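You operate a simulated robot arm through the tools that you are given. There is no shell and no other tool. Be economical: measure what you need, move in short steps, check, and stop when the job is done.

You run a simulated robot arm. Do the job below in one go: nothing can be reset, and whatever is moved stays where it is left.

TASK
The scanner refused carton 29: move it to the yellow tray, press CLEAR, then scan and pack carton 56.
Fine: Pack it in the long tray, one scan only; don't scan 29 again, don't press OK.

It is judged by the outcome, as a careful person would: the job done as asked, and still so three seconds after it is handed in. It fails if anything else is knocked over, pushed out of place, dropped, spilled or broken.

THE ROBOT
A 7-joint arm with a two-finger parallel gripper, fixed in place. Base frame: the origin is at the foot of the arm, x ahead of it, y to its left, z up; the work surface is at about z = 80. Readings come in cm, rad, newtons and seconds.
With the tool pointing down near the work surface it reaches from about 24 to 68 cm from the base axis. Its first joint turns from -1.152 to 1.152 rad. Payload 2.4 kg.
Tool frame: the origin (TCP) lies between the finger pads and is the grasp point; the fingertips stand 3 cm ahead of it; z points along the fingers, y is the line along which they close. The gripper opens to 9.4 cm. The fingers are 2.8 cm wide and 1 cm thick; the gripper's body (5 by 9.6 cm) begins 5.5 cm behind the TCP.
Orientation is told as [roll, pitch, yaw] about the base's x, y, z axes, in that order, counted from this pose: with the fingers straight down and closing along the base's y, the tool's x points along the base's -x, its y along +y and its z along -z.

THE INTERFACE
- The arm moves only by the tool drive_tool. Its arguments are lists of equal length, an entry for each row: "travel": the shift along the tool's x, y, z in cm, a list of three; "angular": the turn, a rotation vector about the tool's x, y, z in rad, a list of three; "hand": the finger opening in cm, from 0 to 9.4. In form: {"travel": [[x, y, z], ...], "angular": [[wx, wy, wz], ...], "hand": [hand, ...]}. A call has 1 to 10 rows; each row shifts and turns the commanded pose from where the row before left it, along the tool's axes as they then stand. Rows are played at 5 a second. More than 5 cm and 0.15 rad between two rows, or a gripper value outside its range, and nothing of the call is played. A pose out of reach is approached as far as the arm can. The call stops where the force on the tool passes 40 N (or 10 N more than at its start, if that is more) or the arm is blocked; 0.2 s more then pass. The fingers move at their own pace (about 15.3 cm/s each) and stop on an object; they squeeze with about 32 N. The grip force told is the motor's: it shows also when the fingers shut on nothing. Time passes only in rows, and 0.2 s behind the last, so rows that do not move let the fingers close. It gives the time, the measured TCP pose, the force on the tool (base axes), the opening and the grip force at its end, in the units of the frame above (readings bear some noise), with the torque about the TCP (base axes, N m) and any sound that the robot's microphone picked up, and new pictures: "show" is both (left out), scene, wrist or none.
- Cameras (640 x 400 px; columns grow to the right, rows downward): "scene" is fixed at [2.7, 46.61, 144.13]; the picture's right is [-0.83, -0.56, 0.00], its down [-0.33, 0.50, -0.80] and it looks along [0.45, -0.66, -0.60] (base axes); focal length 362 px, centre (320, 200). "wrist" rides on the gripper at [7.6, 1.4, -10.2] in the tool frame; the picture's right is [-0.18, 0.98, 0.00], its down [-0.75, -0.14, -0.64] and it looks along [-0.63, -0.12, 0.77] (tool axes); focal length 243 px, centre (320, 200). There is no depth. A picture from a camera that has moved, and an enlarged one, comes with that camera's place and axes in the base frame and with its lens.
- inspect(camera, box): a new picture of the part [left, top, right, bottom] of that camera's present view, enlarged. No time passes.
- finish_job(): hands the job in; it is judged then, once.

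Work in short steps. Places have to be worked out from the pictures, the camera data and where the tool is seen: move nearer, look again, correct. Check each grasp and each placing, and mend what went wrong. You have 120 turns and 200 pictures in all, those below and enlarged ones among them. Open the gripper and draw the arm clear of the work before you hand the job in, unless the task says otherwise; then end with one line.

The tools are called after "Call:" by a JSON object that holds its "api" and its "payload". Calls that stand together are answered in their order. drive_tool: Moves the arm, as the interface text tells. Its arguments: {"type":"object","properties":{"travel":{"type":"array"},"angular":{"type":"array"},"hand":{"type":"array"},"show":{"type":"string","enum":["both","scene","wrist","none"]}},"required":["travel","angular","hand"]} The other tools are called the same way: inspect (camera, box) takes an enlarged picture of a part of a camera's view; finish_job () hands the job in.

At the start:

```text
t: 0.0
ee_pos: [46.18, -5.47, 116.37]
ee_rot: [0.001, 0.0, 0.001]
wrist_force: [-0.2, 0.2, -0.5]
ft_torque: [-0.01, -0.02, 0.0]
width: 9.4
grip_force: 0.0
```

scene: 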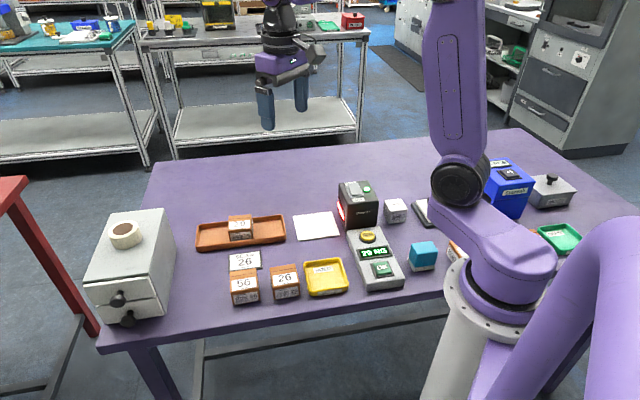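
wrist: 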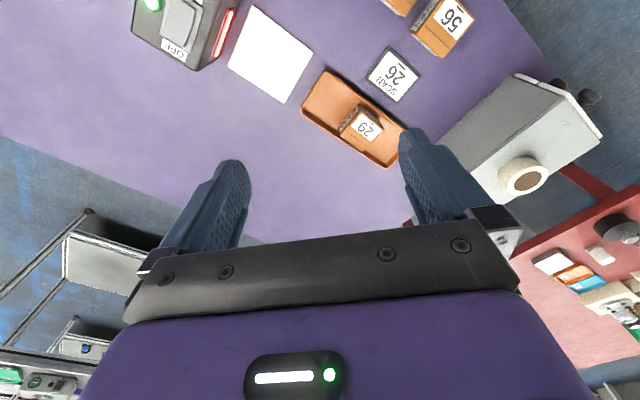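

I start by enlarging the work area in the scene view to read labels and place things.

Call:
{"api": "inspect", "payload": {"camera": "scene", "box": [180, 170, 340, 310]}}

Call:
{"api": "inspect", "payload": {"camera": "scene", "box": [320, 170, 480, 300]}}

Call:
{"api": "inspect", "payload": {"camera": "scene", "box": [440, 140, 600, 270]}}

```text
2.86 times, centred on (260, 240) of scene
camera zoom: at [2.7, 46.61, 144.13], right [-0.83, -0.56, 0.0], down [-0.33, 0.5, -0.8], along [0.45, -0.66, -0.6], focal length 1035 px, centre (491, 86)
```

zoom: 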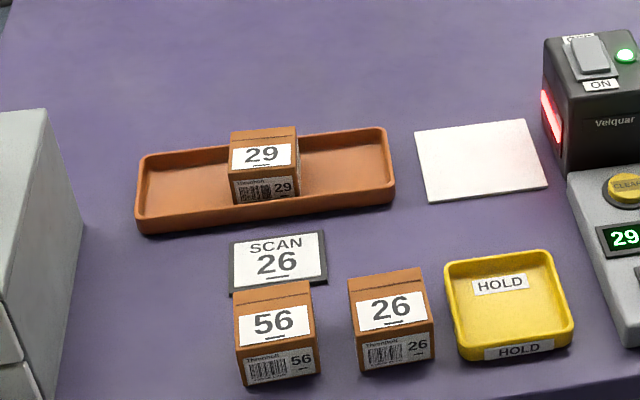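

```text
3.08 times, centred on (400, 235) of scene
camera zoom: at [2.7, 46.61, 144.13], right [-0.83, -0.56, 0.0], down [-0.33, 0.5, -0.8], along [0.45, -0.66, -0.6], focal length 1114 px, centre (74, 92)
```

zoom: 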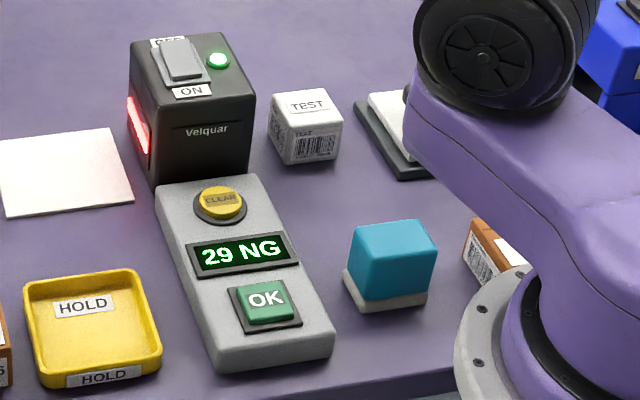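

```text
3.08 times, centred on (520, 205) of scene
camera zoom: at [2.7, 46.61, 144.13], right [-0.83, -0.56, 0.0], down [-0.33, 0.5, -0.8], along [0.45, -0.66, -0.6], focal length 1114 px, centre (-295, 185)
```

zoom: 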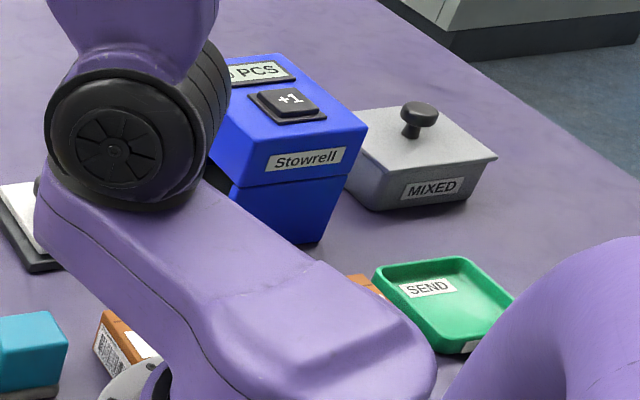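

Estimates from the views: 29 at (57,1), yellow tray (33,0), 56 at (44,14), CLEAR (30,-14), and the scanner window near (40,-18) facing the white mat. I move in over the long tray for a closer look.

Call:
{"api": "drive_tool", "payload": {"travel": [[-2, 2, 4], [-2, 2, 4], [-2, 2, 4]], "angular": [[0, 0, 0], [0, 0, 0], [0, 0, 0]], "hand": [9.4, 9.4, 9.4], "show": "wrist"}}

```text
t: 0.8
ee_pos: [52.23, 0.51, 104.51]
ee_rot: [-0.001, 0.0, 0.001]
wrist_force: [-0.5, 1.0, -0.8]
ft_torque: [-0.03, 0.01, 0.0]
width: 9.4
grip_force: 0.1
camera wrist: at [44.54, 1.96, 114.8], right [0.18, 0.98, 0.0], down [0.75, -0.14, 0.64], along [0.63, -0.12, -0.77], focal length 243 px, centre (320, 200)
```

wrist: 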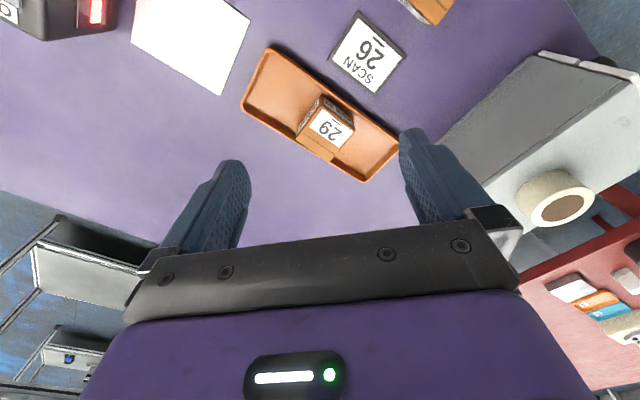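

Call:
{"api": "inspect", "payload": {"camera": "wrist", "box": [230, 30, 420, 190]}}

```text
2.50 times, centred on (325, 110) of wrist
camera zoom: at [44.54, 1.96, 114.8], right [0.18, 0.98, 0.0], down [0.75, -0.14, 0.64], along [0.63, -0.12, -0.77], focal length 606 px, centre (308, 425)
```

zoom: 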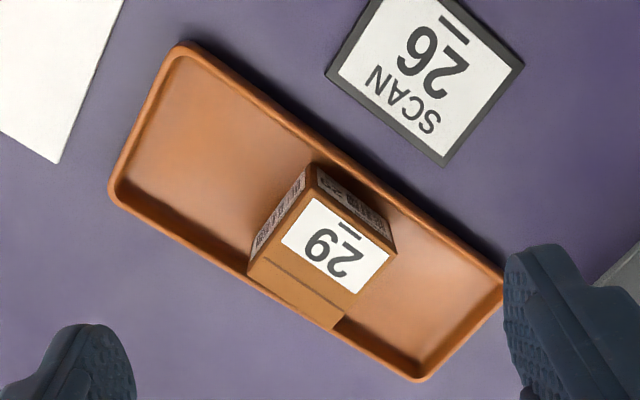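

Call:
{"api": "inspect", "payload": {"camera": "wrist", "box": [295, 85, 365, 170]}}

```text
4.71 times, centred on (330, 128) of wrist
camera zoom: at [44.54, 1.96, 114.8], right [0.18, 0.98, 0.0], down [0.75, -0.14, 0.64], along [0.63, -0.12, -0.77], focal length 1142 px, centre (273, 541)
```

zoom: 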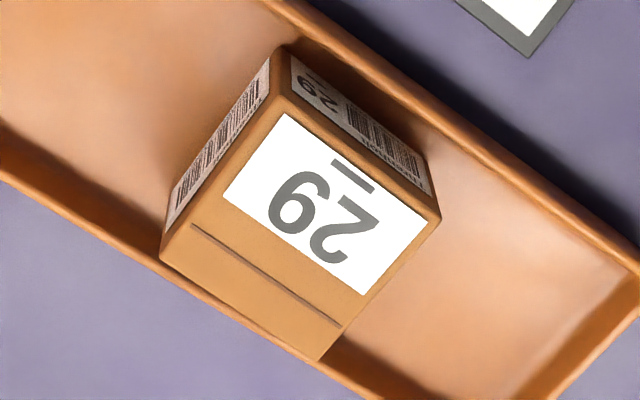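

29's corners give a centre of about (58.4,0.3), top z≈84.7 and sides about 5.5, with its edge at about 43° along the tray. I move above it and turn so the fingers close along the tray's long axis.

Call:
{"api": "drive_tool", "payload": {"travel": [[-3.1, -0.1, 3], [-3.1, -0.1, 3], [0, 0, 0], [0, 0, 0], [0, 0, 0], [0, 0, 0], [0, 0, 0], [0, 0, 0]], "angular": [[0, 0, 0], [0, 0, 0], [0, 0, 0.137], [0, 0, 0.137], [0, 0, 0.137], [0, 0, 0.137], [0, 0, 0.137], [0, 0, 0.137]], "hand": [9.4, 9.4, 9.4, 9.4, 9.4, 9.4, 9.4, 9.4]}}

```text
t: 2.6
ee_pos: [58.38, 0.35, 98.43]
ee_rot: [0.001, 0.0, -0.825]
wrist_force: [0.5, -0.1, -0.3]
ft_torque: [0.04, -0.01, 0.02]
width: 9.39
grip_force: 0.1
camera wrist: at [54.13, 6.97, 108.72], right [0.85, 0.53, 0.0], down [0.41, -0.65, 0.64], along [0.34, -0.54, -0.77], focal length 243 px, centre (320, 200)
```

scene: 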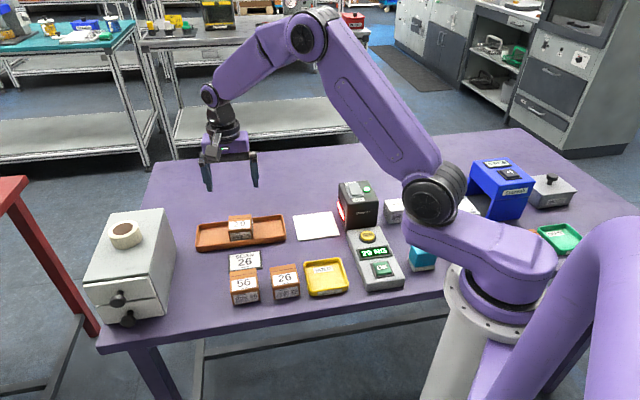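
wrist: 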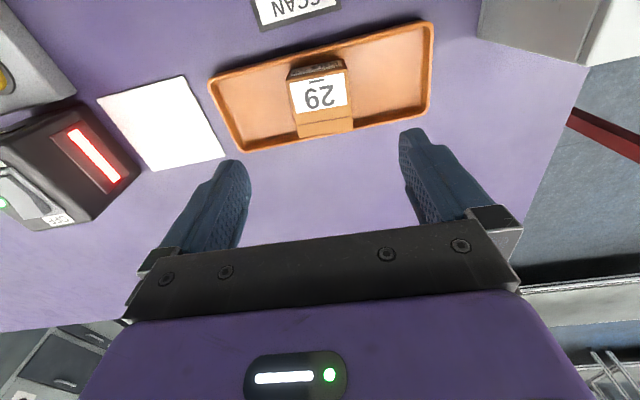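

Call:
{"api": "inspect", "payload": {"camera": "wrist", "box": [200, 10, 440, 160]}}

```text
2.67 times, centred on (320, 85) of wrist
camera zoom: at [54.13, 6.97, 108.72], right [0.85, 0.53, 0.0], down [0.41, -0.65, 0.64], along [0.34, -0.54, -0.77], focal length 647 px, centre (320, 507)
```

zoom: 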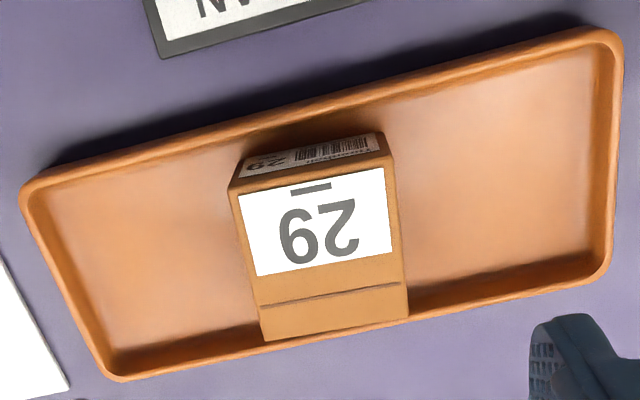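

Second view puts the centre at (58.4,0.15) with its edge at 44°, agreeing with the first. I descend straight down around the carton so the fingertips stop at about z=82.3.

Call:
{"api": "drive_tool", "payload": {"travel": [[0.1, -0.1, 3.3], [0, 0, 3.3], [0, 0, 3.3], [0, 0, 3.3], [0, 0, 0]], "angular": [[0, 0, -0.03], [0, 0, 0], [0, 0, 0], [0, 0, 0], [0, 0, 0]], "hand": [9.4, 9.4, 9.4, 9.4, 9.4]}}

```text
t: 3.8
ee_pos: [58.11, 0.13, 85.15]
ee_rot: [0.0, -0.002, -0.792]
wrist_force: [0.0, 0.1, -0.8]
ft_torque: [-0.03, 0.0, 0.01]
width: 9.42
grip_force: 0.0
camera wrist: at [53.74, 6.71, 95.56], right [0.83, 0.56, 0.0], down [0.43, -0.64, 0.64], along [0.36, -0.53, -0.77], focal length 243 px, centre (320, 200)
```

scene: 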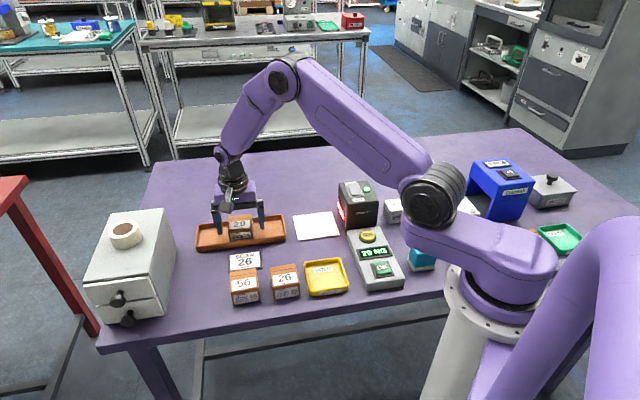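
wrist: 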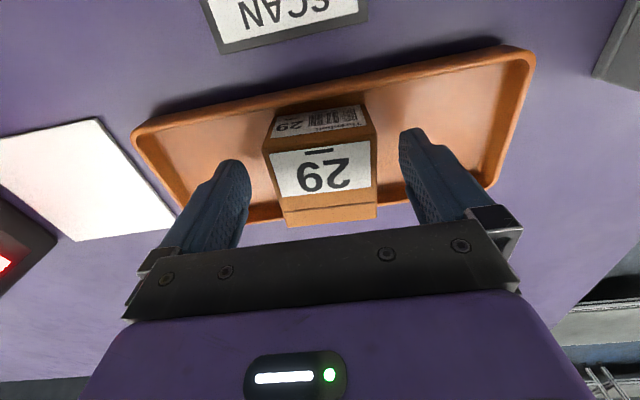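

The carton sits centred between the fingers, so I close on it.

Call:
{"api": "drive_tool", "payload": {"travel": [[0, 0, 0], [0, 0, 0], [0, 0, 0]], "angular": [[0, 0, 0], [0, 0, 0], [0, 0, 0]], "hand": [4, 4, 4], "show": "wrist"}}

```text
t: 4.6
ee_pos: [58.16, 0.23, 85.29]
ee_rot: [0.001, 0.002, -0.793]
wrist_force: [0.9, -0.2, 0.3]
ft_torque: [0.1, -0.05, -0.05]
width: 5.73
grip_force: 32.3
camera wrist: at [53.74, 6.72, 95.6], right [0.83, 0.56, 0.0], down [0.43, -0.64, 0.64], along [0.36, -0.53, -0.77], focal length 243 px, centre (320, 200)
```

wrist: 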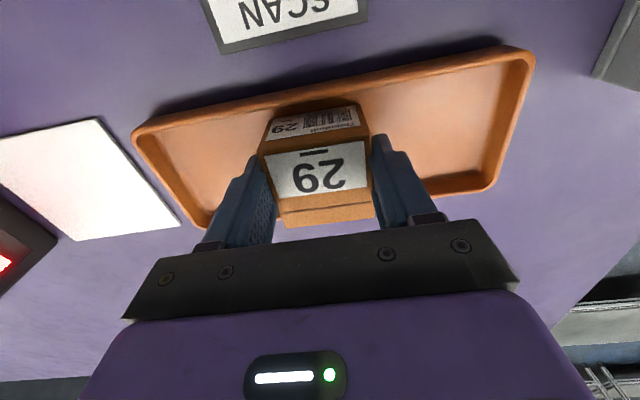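

Held, at 5.73 cm opening. I lift it high, well above the scanner's line of sight.

Call:
{"api": "drive_tool", "payload": {"travel": [[0, 0, -2], [0, 0, -4], [0, 0, -5], [0, 0, -5], [0, 0, -5]], "angular": [[0, 0, 0], [0, 0, 0], [0, 0, 0], [0, 0, 0], [0, 0, 0]], "hand": [4, 4, 4, 4, 4], "show": "wrist"}}

Call:
{"api": "drive_tool", "payload": {"travel": [[3.02, -2.92, 0], [3.02, -2.92, 0], [3.02, -2.92, 0], [3.02, -2.92, 0], [3.02, -2.92, 0], [3.02, -2.92, 0]], "angular": [[0, 0, 0], [0, 0, 0], [0, 0, 0], [0, 0, 0], [0, 0, 0], [0, 0, 0]], "hand": [4, 4, 4, 4, 4, 4]}}

```text
t: 5.8
ee_pos: [58.31, 0.42, 106.19]
ee_rot: [-0.001, 0.0, -0.791]
wrist_force: [0.5, 0.4, 0.5]
ft_torque: [0.0, 0.01, 0.03]
width: 4.0
grip_force: 0.0
camera wrist: at [53.8, 6.83, 116.52], right [0.83, 0.56, 0.0], down [0.43, -0.64, 0.64], along [0.36, -0.53, -0.77], focal length 243 px, centre (320, 200)
```

wrist: 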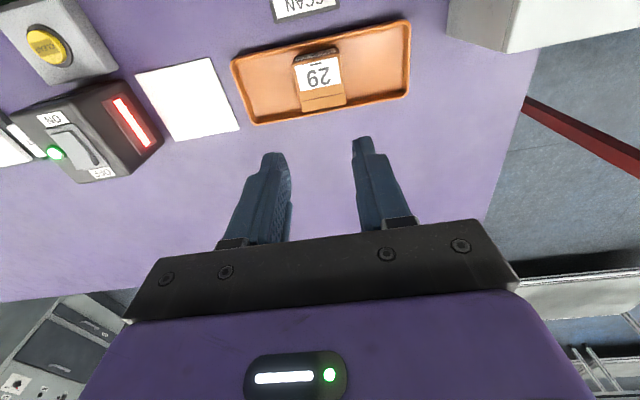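

```text
t: 7.2
ee_pos: [32.85, 1.02, 106.09]
ee_rot: [-0.001, -0.001, -0.793]
wrist_force: [0.2, 0.6, 0.0]
ft_torque: [0.02, -0.01, -0.02]
width: 4.0
grip_force: 0.1
camera wrist: at [28.43, 7.41, 116.33], right [0.83, 0.56, 0.0], down [0.43, -0.64, 0.64], along [0.36, -0.53, -0.77], focal length 243 px, centre (320, 200)
```

scene: 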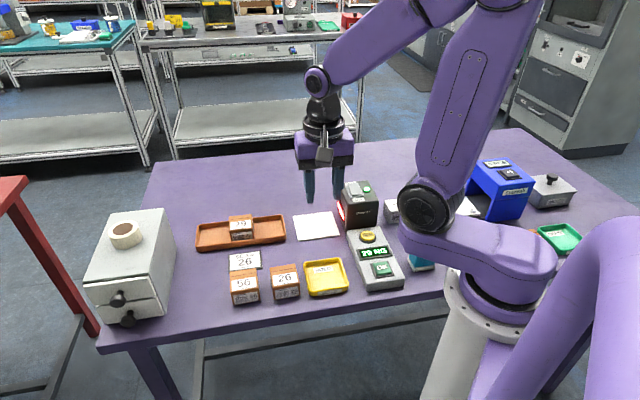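
wrist: 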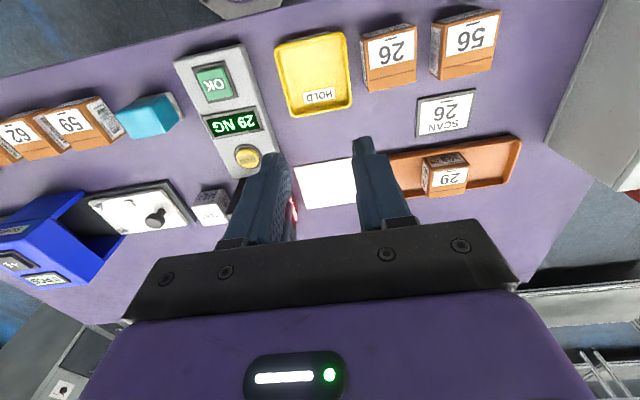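

The fingertip grip slipped; 29 is still upright in the long tray. Before going back for a deeper grip, I use this view to measure the yellow tray and console.

Call:
{"api": "inspect", "payload": {"camera": "wrist", "box": [170, 20, 360, 180]}}

Call:
{"api": "inspect", "payload": {"camera": "wrist", "box": [350, 0, 530, 200]}}

```text
2.50 times, centred on (265, 100) of wrist
camera zoom: at [28.43, 7.41, 116.33], right [0.83, 0.56, 0.0], down [0.43, -0.64, 0.64], along [0.36, -0.53, -0.77], focal length 606 px, centre (458, 450)
```

zoom: 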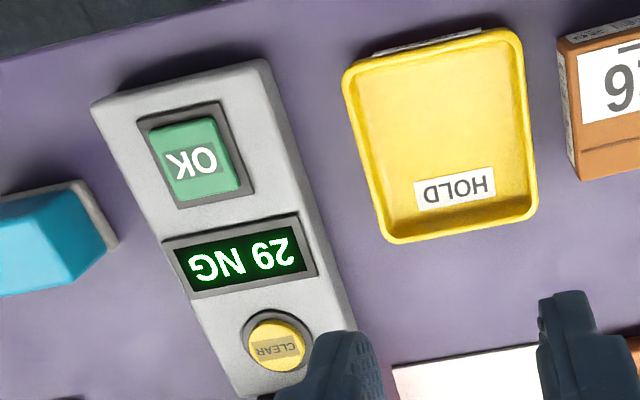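

```text
2.00 times, centred on (440, 100) of wrist
camera zoom: at [28.43, 7.41, 116.33], right [0.83, 0.56, 0.0], down [0.43, -0.64, 0.64], along [0.36, -0.53, -0.77], focal length 485 px, centre (80, 400)
```

zoom: 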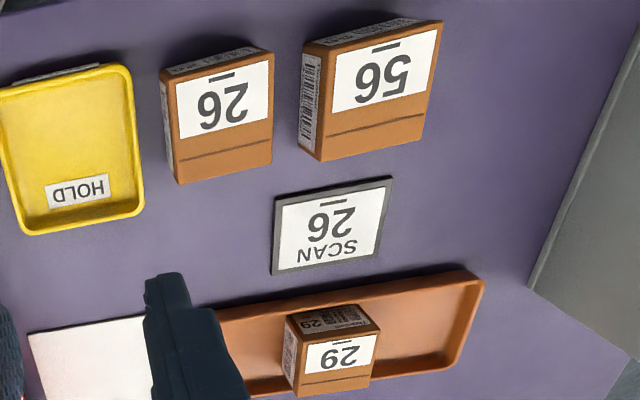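

Yellow tray: centre (32.5,0.4), outer side 8.5 at 45°. I go back over 29 with the hand open.

Call:
{"api": "drive_tool", "payload": {"travel": [[-3.08, 2.93, 0], [-3.08, 2.93, 0], [-3.08, 2.93, 0], [-3.08, 2.93, 0], [-3.08, 2.93, 0], [-3.08, 2.93, 0], [0, 0, 4], [0, 0, 4], [0, 0, 0]], "angular": [[0, 0, 0], [0, 0, 0], [0, 0, 0], [0, 0, 0], [0, 0, 0], [0, 0, 0], [0, 0, 0], [0, 0, 0], [0, 0, 0]], "hand": [9.4, 9.4, 9.4, 9.4, 9.4, 9.4, 9.4, 9.4, 9.4], "show": "none"}}

Call:
{"api": "inspect", "payload": {"camera": "wrist", "box": [200, 10, 440, 160]}}

```text
t: 9.2
ee_pos: [58.43, 0.14, 98.11]
ee_rot: [0.0, 0.001, -0.793]
wrist_force: [-0.3, 1.1, 0.5]
ft_torque: [0.03, 0.04, -0.01]
width: 9.41
grip_force: 0.0
```

```text
2.67 times, centred on (320, 85) of wrist
camera zoom: at [54.07, 6.65, 108.3], right [0.83, 0.56, 0.0], down [0.43, -0.64, 0.64], along [0.36, -0.53, -0.77], focal length 647 px, centre (320, 507)
```

zoom: 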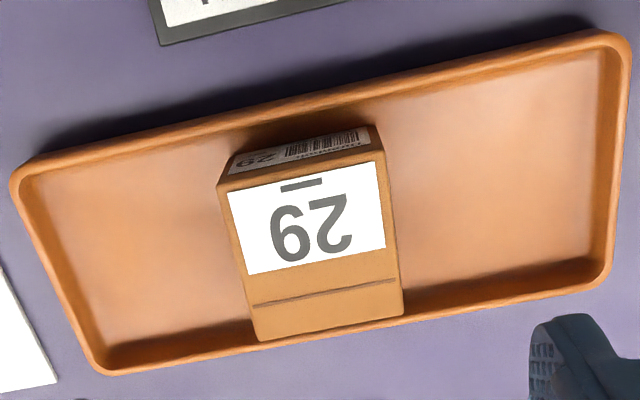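

29 is still at (58.4,0). I descend to TCP z≈84.3 this time, about 1 cm deeper than before, and grip.

Call:
{"api": "drive_tool", "payload": {"travel": [[0, 0, 4], [0, 0, 4], [0, 0, 3.5], [0, 0, 2.3], [0, 0, 0], [0, 0, 0], [0, 0, 0], [0, 0, 0]], "angular": [[0, 0, 0], [0, 0, 0], [0, 0, 0], [0, 0, 0], [0, 0, 0], [0, 0, 0], [0, 0, 0], [0, 0, 0]], "hand": [9.4, 9.4, 9.4, 9.4, 9.4, 0, 0, 0], "show": "wrist"}}

```text
t: 11.0
ee_pos: [58.38, 0.29, 84.34]
ee_rot: [0.001, 0.001, -0.795]
wrist_force: [0.1, -0.2, -0.9]
ft_torque: [-0.05, -0.03, -0.01]
width: 6.21
grip_force: 31.9
camera wrist: at [54.03, 6.72, 94.65], right [0.83, 0.56, 0.0], down [0.43, -0.64, 0.64], along [0.36, -0.53, -0.77], focal length 243 px, centre (320, 200)
```

wrist: 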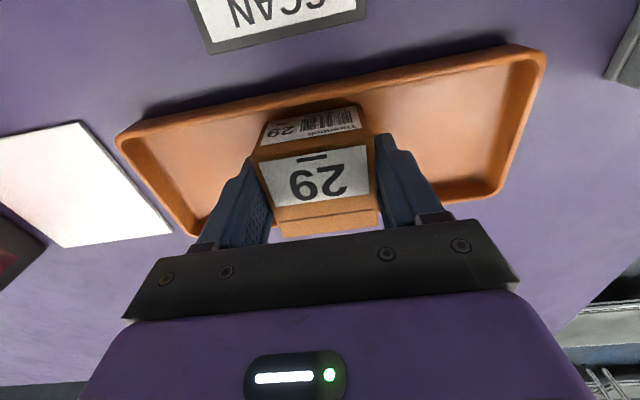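

Gripped at 6.21 cm. I lift only a little and check whether the carton follows.

Call:
{"api": "drive_tool", "payload": {"travel": [[0, 0, -1], [0, 0, -1], [0, 0, -1]], "angular": [[0, 0, 0], [0, 0, 0], [0, 0, 0]], "hand": [0, 0, 0]}}

Call:
{"api": "inspect", "payload": {"camera": "scene", "box": [180, 170, 320, 270]}}

```text
t: 11.8
ee_pos: [58.52, 0.18, 87.43]
ee_rot: [-0.001, 0.001, -0.793]
wrist_force: [0.7, -0.3, -1.7]
ft_torque: [0.02, 0.0, -0.01]
width: 6.21
grip_force: 31.8
camera wrist: at [54.05, 6.64, 97.71], right [0.83, 0.56, 0.0], down [0.43, -0.64, 0.64], along [0.36, -0.53, -0.77], focal length 243 px, centre (320, 200)
```

scene: 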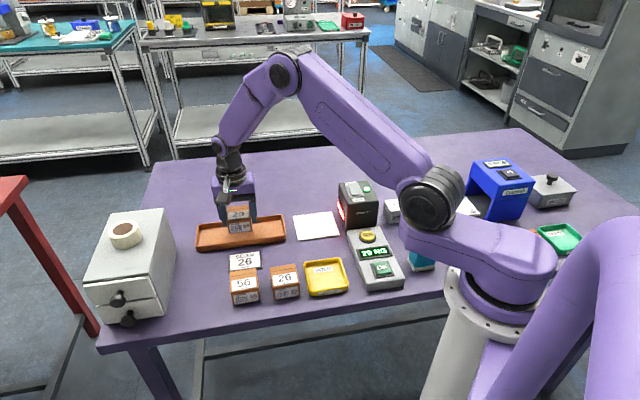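
wrist: 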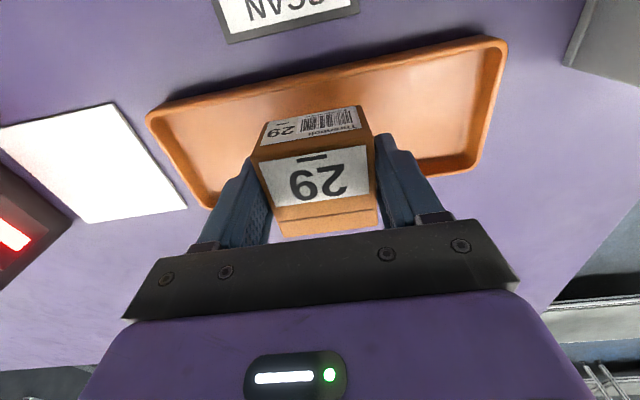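

```text
4.00 times, centred on (250, 220) of scene
camera zoom: at [2.7, 46.61, 144.13], right [-0.83, -0.56, 0.0], down [-0.33, 0.5, -0.8], along [0.45, -0.66, -0.6], focal length 1449 px, centre (600, 120)
```

zoom: 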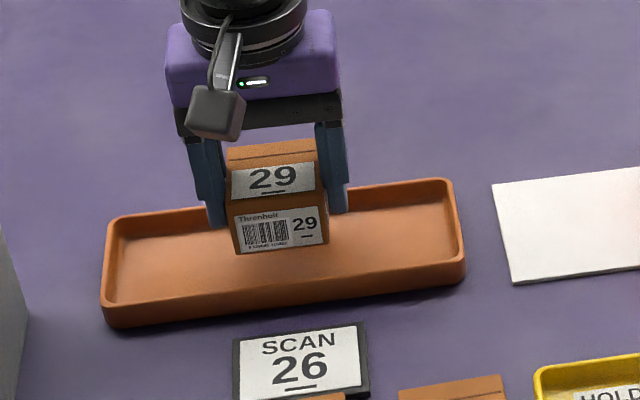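

It follows. I carry it high over to the yellow tray.

Call:
{"api": "drive_tool", "payload": {"travel": [[0, 0, -4], [0, 0, -5], [0, 0, -5], [3.08, -3.05, 0], [3.08, -3.05, 0], [3.08, -3.05, 0], [3.08, -3.05, 0], [3.08, -3.05, 0], [3.08, -3.05, 0], [0, 0, 0]], "angular": [[0, 0, 0], [0, 0, 0], [0, 0, 0], [0, 0, 0], [0, 0, 0], [0, 0, 0], [0, 0, 0], [0, 0, 0], [0, 0, 0], [0, 0, 0]], "hand": [0, 0, 0, 0, 0, 0, 0, 0, 0, 0]}}

```text
t: 14.0
ee_pos: [32.36, 0.22, 101.48]
ee_rot: [0.001, 0.001, -0.792]
wrist_force: [-0.6, -0.2, -2.7]
ft_torque: [-0.01, 0.05, -0.02]
width: 6.18
grip_force: 31.6
camera wrist: at [27.98, 6.83, 111.74], right [0.83, 0.56, 0.0], down [0.43, -0.64, 0.64], along [0.36, -0.53, -0.77], focal length 243 px, centre (320, 200)
```

scene: 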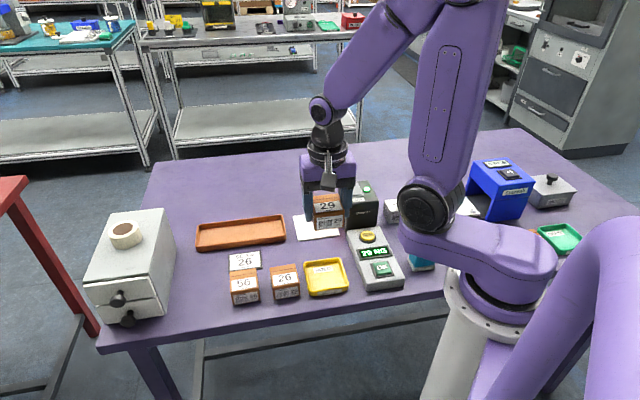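
wrist: 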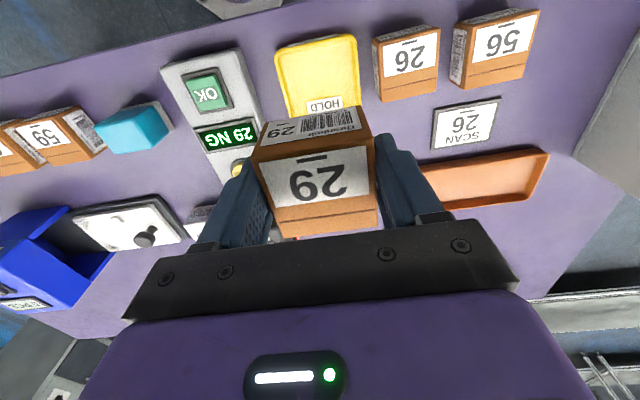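

Now down toward the tray, with a check stop before contact.

Call:
{"api": "drive_tool", "payload": {"travel": [[0, 0.3, 4], [0, 0, 4], [0, 0, 4.5], [0, 0, 0]], "angular": [[0, 0, 0], [0, 0, 0], [0, 0, 0], [0, 0, 0]], "hand": [0, 0, 0, 0]}}

Call:
{"api": "inspect", "payload": {"camera": "scene", "box": [260, 200, 400, 310]}}

```text
t: 15.0
ee_pos: [32.46, 0.54, 89.34]
ee_rot: [0.0, 0.0, -0.791]
wrist_force: [0.1, 0.1, -1.8]
ft_torque: [-0.03, 0.01, -0.04]
width: 6.2
grip_force: 31.7
camera wrist: at [28.11, 7.1, 99.65], right [0.83, 0.56, 0.0], down [0.43, -0.64, 0.64], along [0.36, -0.53, -0.77], focal length 243 px, centre (320, 200)
```

scene: 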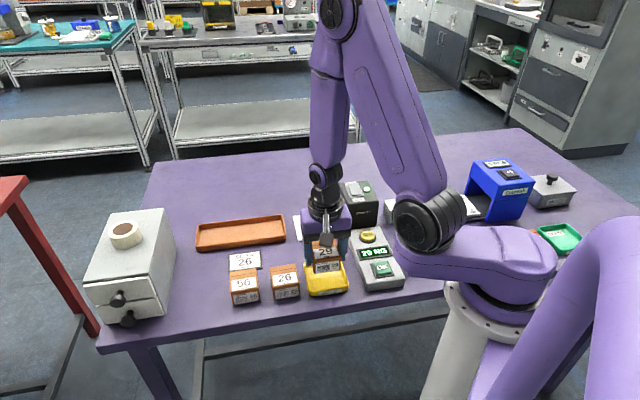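
wrist: 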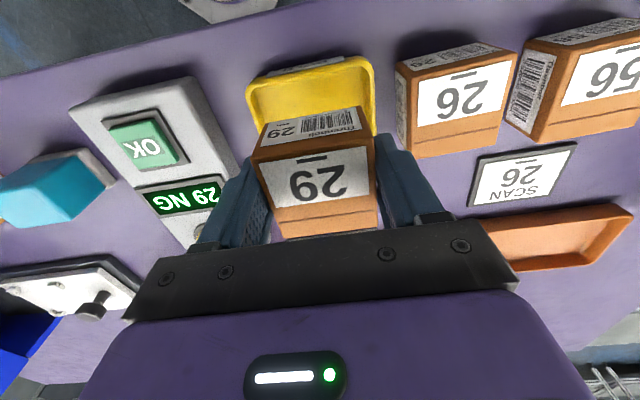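

```text
3.64 times, centred on (330, 255) of scene
camera zoom: at [2.7, 46.61, 144.13], right [-0.83, -0.56, 0.0], down [-0.33, 0.5, -0.8], along [0.45, -0.66, -0.6], focal length 1317 px, centre (284, 0)
```

zoom: 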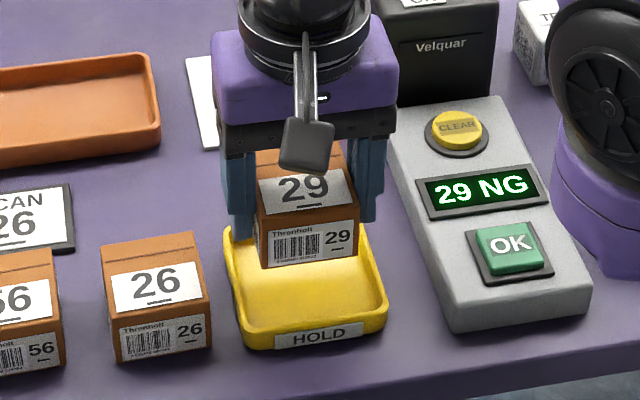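

Alignment looks good. I lower in small steps, watching for contact force.

Call:
{"api": "drive_tool", "payload": {"travel": [[0, 0, 2], [0, 0, 1.5], [0, 0, 0.6], [0, 0, 0.3], [0, 0, 0]], "angular": [[0, 0, 0], [0, 0, 0], [0, 0, 0], [0, 0, 0], [0, 0, 0]], "hand": [0, 0, 0, 0, 0]}}

Call:
{"api": "inspect", "payload": {"camera": "scene", "box": [260, 200, 400, 310]}}

```text
t: 15.9
ee_pos: [32.84, 0.6, 84.94]
ee_rot: [0.003, -0.001, -0.791]
wrist_force: [-4.0, -2.3, 15.8]
ft_torque: [0.51, -0.31, 0.04]
width: 6.2
grip_force: 31.5
stopped in row 4: the force on the tool passed its limit at 60 N (the readings are from after the stop); the commanded pose is now the measured one
camera wrist: at [28.23, 7.02, 95.27], right [0.83, 0.56, 0.0], down [0.43, -0.63, 0.64], along [0.36, -0.53, -0.77], focal length 243 px, centre (320, 200)
```

scene: 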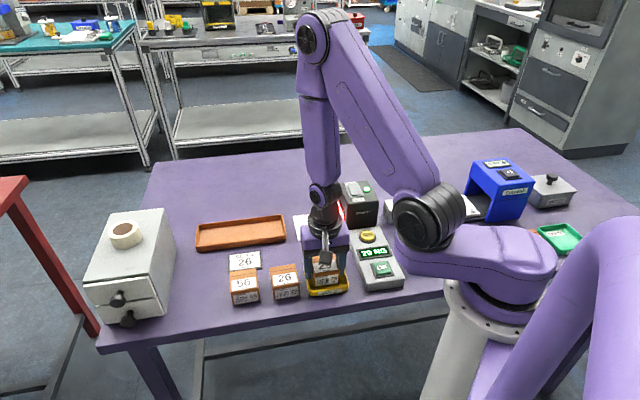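
wrist: 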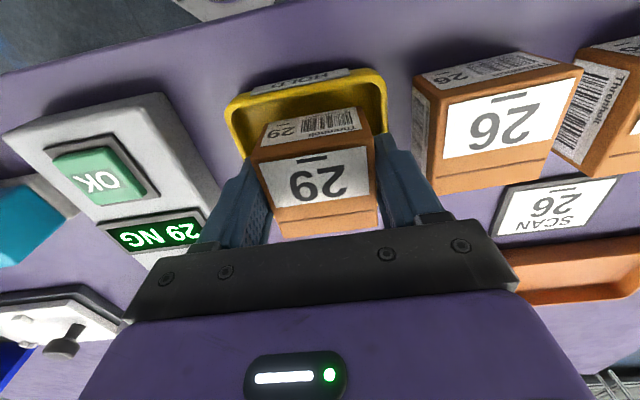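

```text
3.64 times, centred on (330, 255) of scene
camera zoom: at [2.67, 46.6, 144.14], right [-0.83, -0.56, 0.0], down [-0.33, 0.5, -0.8], along [0.45, -0.66, -0.6], focal length 1317 px, centre (284, 0)
```

zoom: 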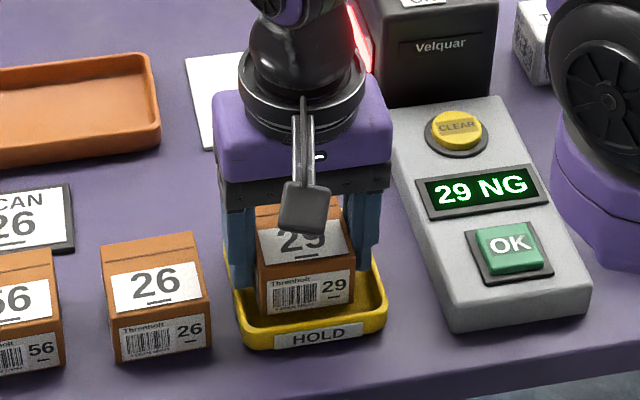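

One finger (the +y side) is resting on the rim, with the carton already below rim level and under 1 cm off the floor. I back off slightly and release.

Call:
{"api": "drive_tool", "payload": {"travel": [[0, -0.2, -0.25], [0, 0, 0], [0, 0, 0], [0, 0, 0]], "angular": [[0, 0, 0], [0, 0, 0], [0, 0, 0], [0, 0, 0]], "hand": [0, 0, 7.0, 7.0]}}

Call:
{"api": "inspect", "payload": {"camera": "scene", "box": [260, 200, 400, 310]}}

```text
t: 16.9
ee_pos: [32.69, 0.4, 85.19]
ee_rot: [0.001, -0.003, -0.791]
wrist_force: [-0.3, -0.3, -0.2]
ft_torque: [0.0, -0.02, 0.02]
width: 6.99
grip_force: 0.1
camera wrist: at [28.15, 6.82, 95.48], right [0.83, 0.56, 0.0], down [0.43, -0.63, 0.64], along [0.36, -0.53, -0.77], focal length 243 px, centre (320, 200)
```

scene: 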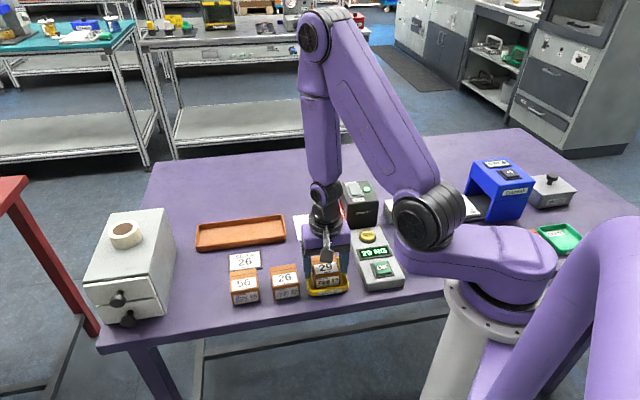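
wrist: 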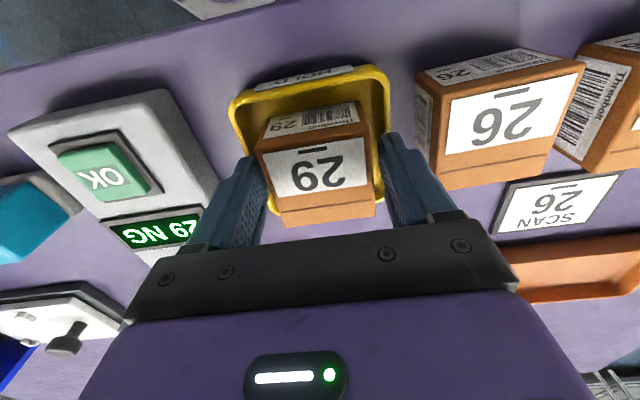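

```text
3.64 times, centred on (330, 255) of scene
camera zoom: at [2.7, 46.61, 144.13], right [-0.83, -0.56, 0.0], down [-0.33, 0.5, -0.8], along [0.45, -0.66, -0.6], focal length 1317 px, centre (284, 0)
```

zoom: 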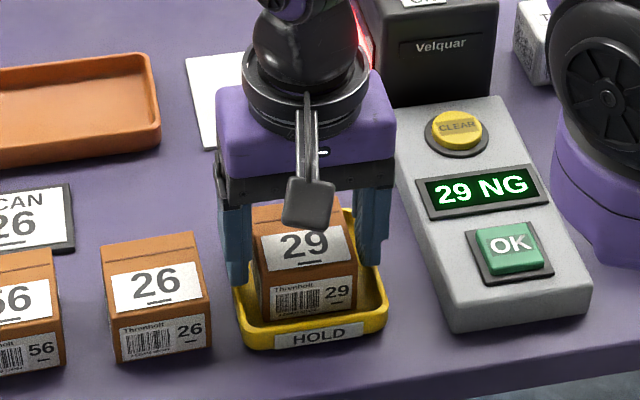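

29 sits flat in the yellow tray. I open a bit more, rise, and go above CLEAR (about (29.7,-13.6)) with the fingers closed.

Call:
{"api": "drive_tool", "payload": {"travel": [[0, 0, -3], [0, 0, -4], [0, 0, -5], [0, 0, -5], [-1.97, -3, 0], [-1.97, -3, 0], [-1.97, -3, 0], [-1.97, -3, 0], [0, 0, 0]], "angular": [[0, 0, 0], [0, 0, 0], [0, 0, 0], [0, 0, 0], [0, 0, 0], [0, 0, 0], [0, 0, 0], [0, 0, 0], [0, 0, 0]], "hand": [7, 7, 7, 7, 7, 0, 0, 0, 0]}}

Call:
{"api": "inspect", "payload": {"camera": "scene", "box": [240, 170, 420, 310]}}

Call:
{"api": "inspect", "payload": {"camera": "wrist", "box": [220, 20, 420, 230]}}

```text
t: 18.9
ee_pos: [29.49, -13.8, 102.14]
ee_rot: [0.0, -0.003, -0.789]
wrist_force: [0.4, -0.1, 0.1]
ft_torque: [-0.01, -0.01, 0.0]
width: 0.01
grip_force: 31.5
camera wrist: at [25.08, -7.34, 112.35], right [0.83, 0.56, 0.0], down [0.43, -0.63, 0.64], along [0.36, -0.53, -0.77], focal length 243 px, centre (320, 200)
```

scene: 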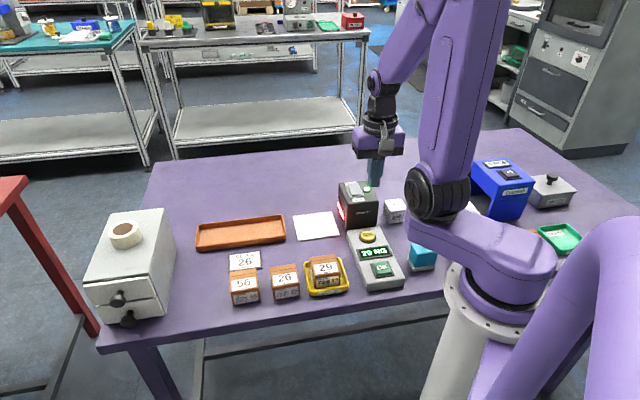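
wrist: 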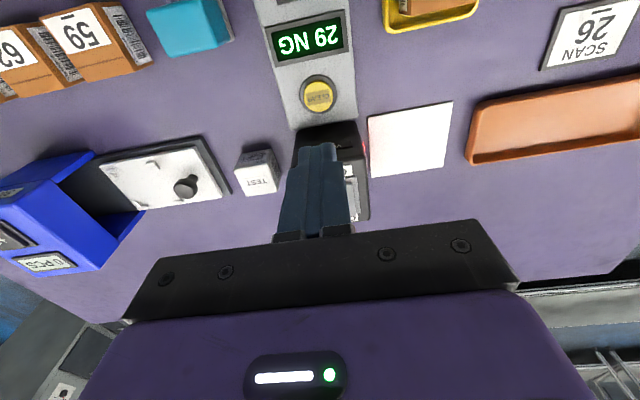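

```text
2.86 times, centred on (330, 240) of scene
camera zoom: at [2.7, 46.6, 144.13], right [-0.83, -0.56, 0.0], down [-0.33, 0.5, -0.8], along [0.45, -0.66, -0.6], focal length 1035 px, centre (291, 86)
```

zoom: 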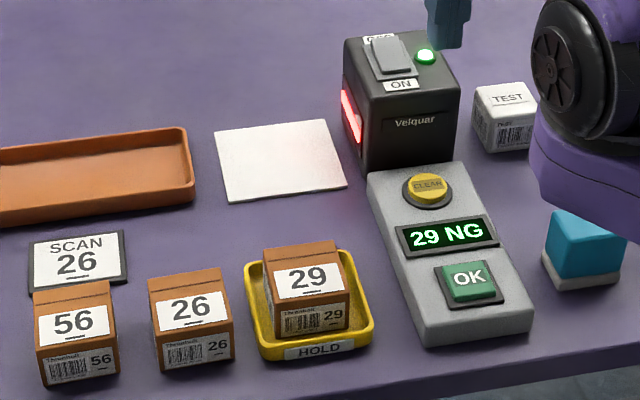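

```text
1.90 times, centred on (320, 125) of wrist
camera zoom: at [25.08, -7.34, 112.35], right [0.83, 0.56, 0.0], down [0.43, -0.63, 0.64], along [0.36, -0.53, -0.77], focal length 462 px, centre (320, 343)
```

zoom: 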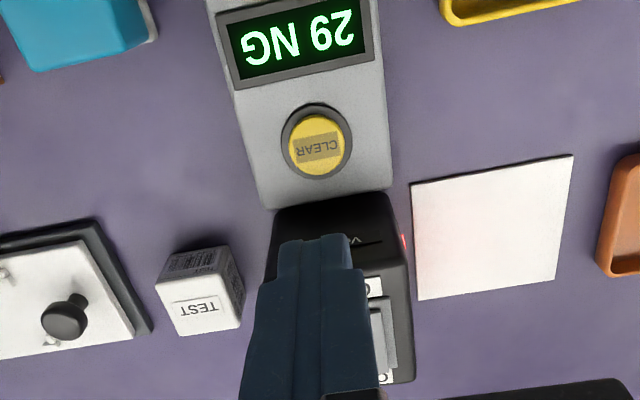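

CLEAR is at about (29.75,-14.0), top z≈84.5–85. I align and lower to just above it.

Call:
{"api": "drive_tool", "payload": {"travel": [[-0.28, 0, 3.5], [0, 0, 3.5], [0, 0, 3.5], [0, 0, 2.2], [0, 0, 0]], "angular": [[0, 0, 0], [0, 0, 0], [0, 0, 0], [0, 0, 0], [0, 0, 0]], "hand": [0, 0, 0, 0, 0]}}

Call:
{"api": "inspect", "payload": {"camera": "scene", "box": [320, 170, 440, 290]}}

```text
t: 20.1
ee_pos: [29.76, -13.83, 89.52]
ee_rot: [0.002, -0.003, -0.791]
wrist_force: [0.1, 0.2, 0.3]
ft_torque: [0.01, 0.0, -0.01]
width: 0.01
grip_force: 31.8
camera wrist: at [25.32, -7.34, 99.77], right [0.83, 0.56, 0.0], down [0.43, -0.63, 0.64], along [0.36, -0.53, -0.76], focal length 243 px, centre (320, 200)
```

scene: 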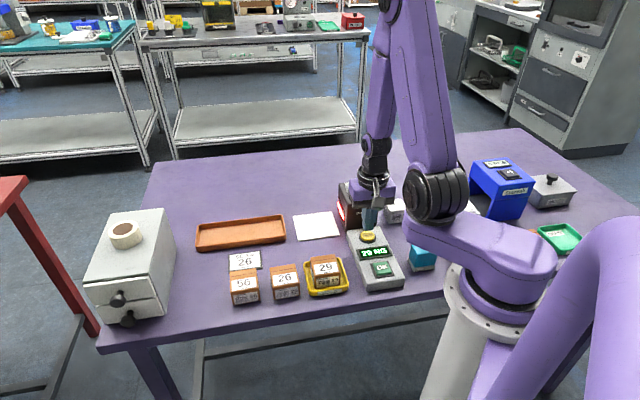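
wrist: 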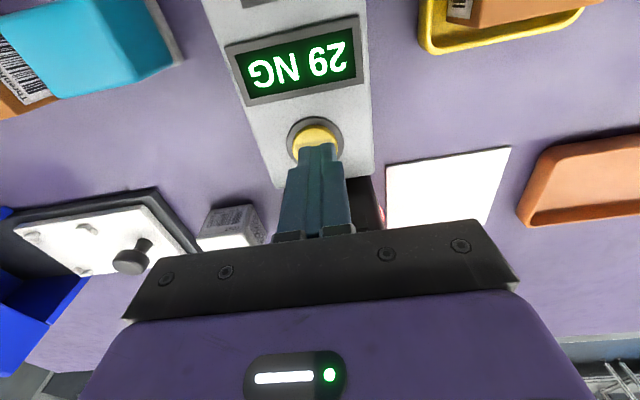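

```text
3.33 times, centred on (380, 230) of scene
camera zoom: at [2.7, 46.61, 144.13], right [-0.83, -0.56, 0.0], down [-0.33, 0.5, -0.8], along [0.45, -0.66, -0.6], focal length 1207 px, centre (120, 100)
```

zoom: 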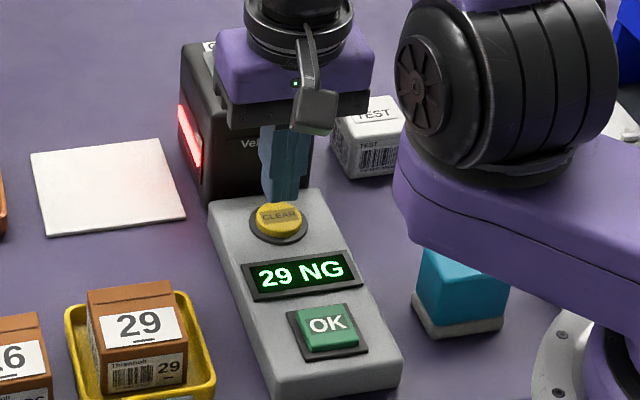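

The tips are lined up over the button. I press down in small steps.

Call:
{"api": "drive_tool", "payload": {"travel": [[0, 0, 0.8], [0, 0, 0.4], [0, 0, 0.3], [0, 0, 0.3], [0, 0, 0.2]], "angular": [[0, 0, 0], [0, 0, 0], [0, 0, 0], [0, 0, 0], [0, 0, 0]], "hand": [0, 0, 0, 0, 0], "show": "scene"}}

```text
t: 21.3
ee_pos: [29.81, -13.91, 87.49]
ee_rot: [0.002, -0.001, -0.791]
wrist_force: [0.8, -0.1, -0.1]
ft_torque: [-0.02, 0.02, -0.03]
width: 0.03
grip_force: 31.7
```

scene: 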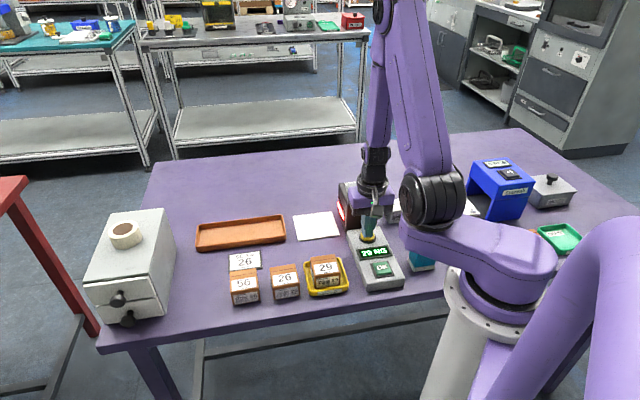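

No contact yet with the tips at z≈84.5, so I continue in small steps.

Call:
{"api": "drive_tool", "payload": {"travel": [[0, 0, 0.2], [0, 0, 0.2], [0, 0, 0.2], [0, 0, 0.2]], "angular": [[0, 0, 0], [0, 0, 0], [0, 0, 0], [0, 0, 0]], "hand": [0, 0, 0, 0], "show": "none"}}

Call:
{"api": "inspect", "payload": {"camera": "scene", "box": [320, 170, 440, 290]}}

```text
t: 22.3
ee_pos: [29.75, -13.97, 86.63]
ee_rot: [0.003, -0.002, -0.79]
wrist_force: [-0.8, 0.3, 0.2]
ft_torque: [0.01, -0.01, 0.0]
width: 0.0
grip_force: 32.3
```

```text
3.33 times, centred on (380, 230) of scene
camera zoom: at [2.7, 46.61, 144.13], right [-0.83, -0.56, 0.0], down [-0.33, 0.5, -0.8], along [0.45, -0.66, -0.6], focal length 1207 px, centre (120, 100)
```

zoom: 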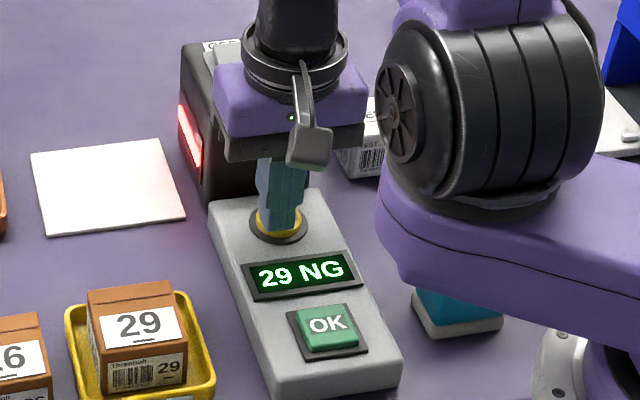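

Tips at z≈83.6 and still no force, but close to touching. I keep going.

Call:
{"api": "drive_tool", "payload": {"travel": [[0, 0, 0.2], [0, 0, 0.2], [0, 0, 0.2], [0, 0, 0]], "angular": [[0, 0, 0], [0, 0, 0], [0, 0, 0], [0, 0, 0]], "hand": [0, 0, 0, 0], "show": "none"}}

Call:
{"api": "inspect", "payload": {"camera": "scene", "box": [320, 170, 440, 290]}}

```text
t: 23.3
ee_pos: [29.88, -13.94, 86.17]
ee_rot: [0.002, -0.004, -0.791]
wrist_force: [4.4, 1.9, 9.0]
ft_torque: [0.06, -0.13, 0.02]
width: 0.0
grip_force: 32.2
heard: click
```

```text
3.33 times, centred on (380, 230) of scene
camera zoom: at [2.7, 46.62, 144.13], right [-0.83, -0.56, 0.0], down [-0.33, 0.5, -0.8], along [0.45, -0.66, -0.6], focal length 1207 px, centre (120, 100)
```

zoom: 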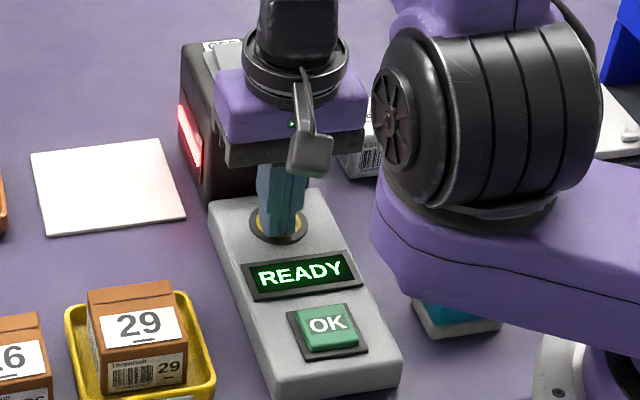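

A click, and the display reads READY. I rise and move over to carton 56.

Call:
{"api": "drive_tool", "payload": {"travel": [[0, 0, -3], [0, 0, -5], [0, 0, -4], [1.31, 4.17, 0], [1.31, 4.17, 0], [1.31, 4.17, 0], [1.31, 4.17, 0], [1.31, 4.17, 0], [1.31, 4.17, 0], [1.31, 4.17, 0]], "angular": [[0, 0, 0], [0, 0, 0], [0, 0, 0], [0, 0, 0], [0, 0, 0], [0, 0, 0], [0, 0, 0], [0, 0, 0], [0, 0, 0], [0, 0, 0]], "hand": [0, 0, 0, 0, 0, 0, 9.4, 9.4, 9.4, 9.4]}}

Call:
{"api": "inspect", "payload": {"camera": "wrist", "box": [220, 20, 420, 160]}}

Call:
{"api": "inspect", "payload": {"camera": "scene", "box": [220, 240, 300, 310]}}

```text
t: 25.5
ee_pos: [43.91, 13.16, 97.99]
ee_rot: [0.001, -0.002, -0.792]
wrist_force: [1.0, 0.2, 0.6]
ft_torque: [-0.04, -0.01, 0.0]
width: 9.43
grip_force: 0.0
camera wrist: at [39.44, 19.74, 108.3], right [0.83, 0.56, 0.0], down [0.43, -0.63, 0.64], along [0.36, -0.53, -0.77], focal length 243 px, centre (320, 200)
```

scene: 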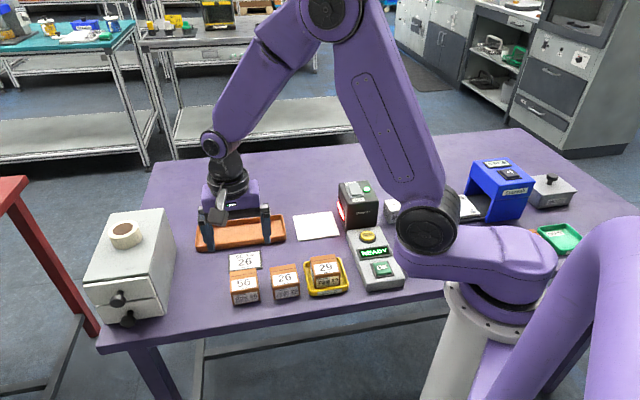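
wrist: 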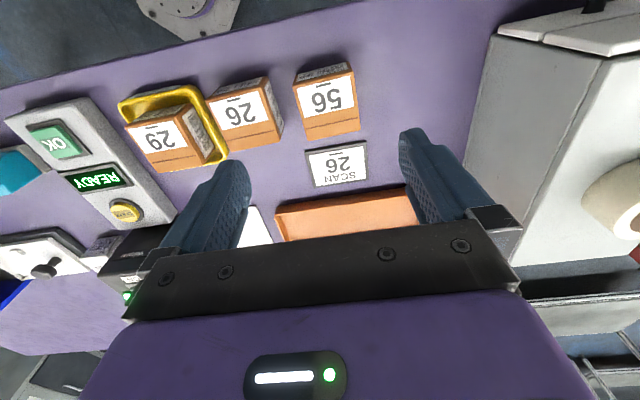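

```text
2.86 times, centred on (320, 90) of wrist
camera zoom: at [39.44, 19.74, 108.3], right [0.83, 0.56, 0.0], down [0.43, -0.63, 0.64], along [0.36, -0.53, -0.77], focal length 693 px, centre (320, 514)
```

zoom: 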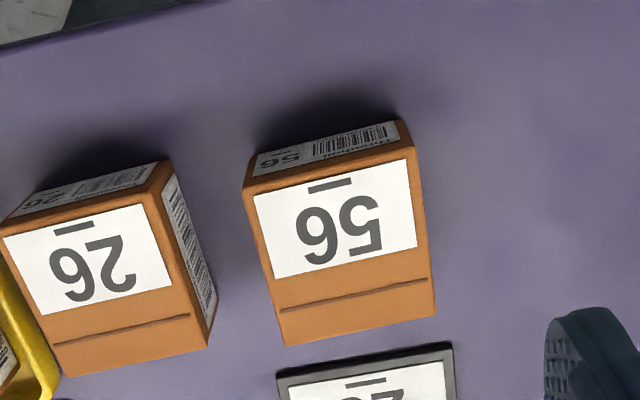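

```text
5.71 times, centred on (260, 275) of scene
camera zoom: at [2.7, 46.61, 144.13], right [-0.83, -0.56, 0.0], down [-0.33, 0.5, -0.8], along [0.45, -0.66, -0.6], focal length 2070 px, centre (663, -229)
```

zoom: 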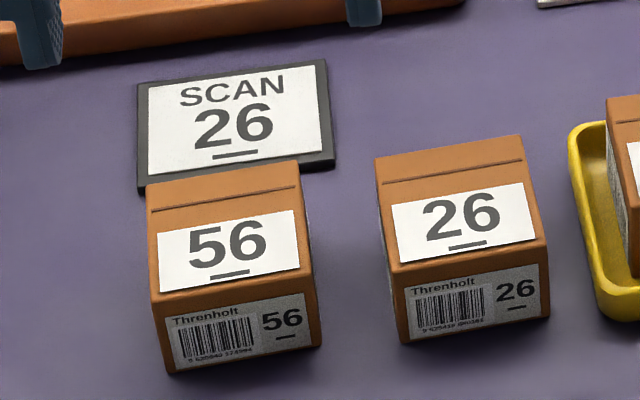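

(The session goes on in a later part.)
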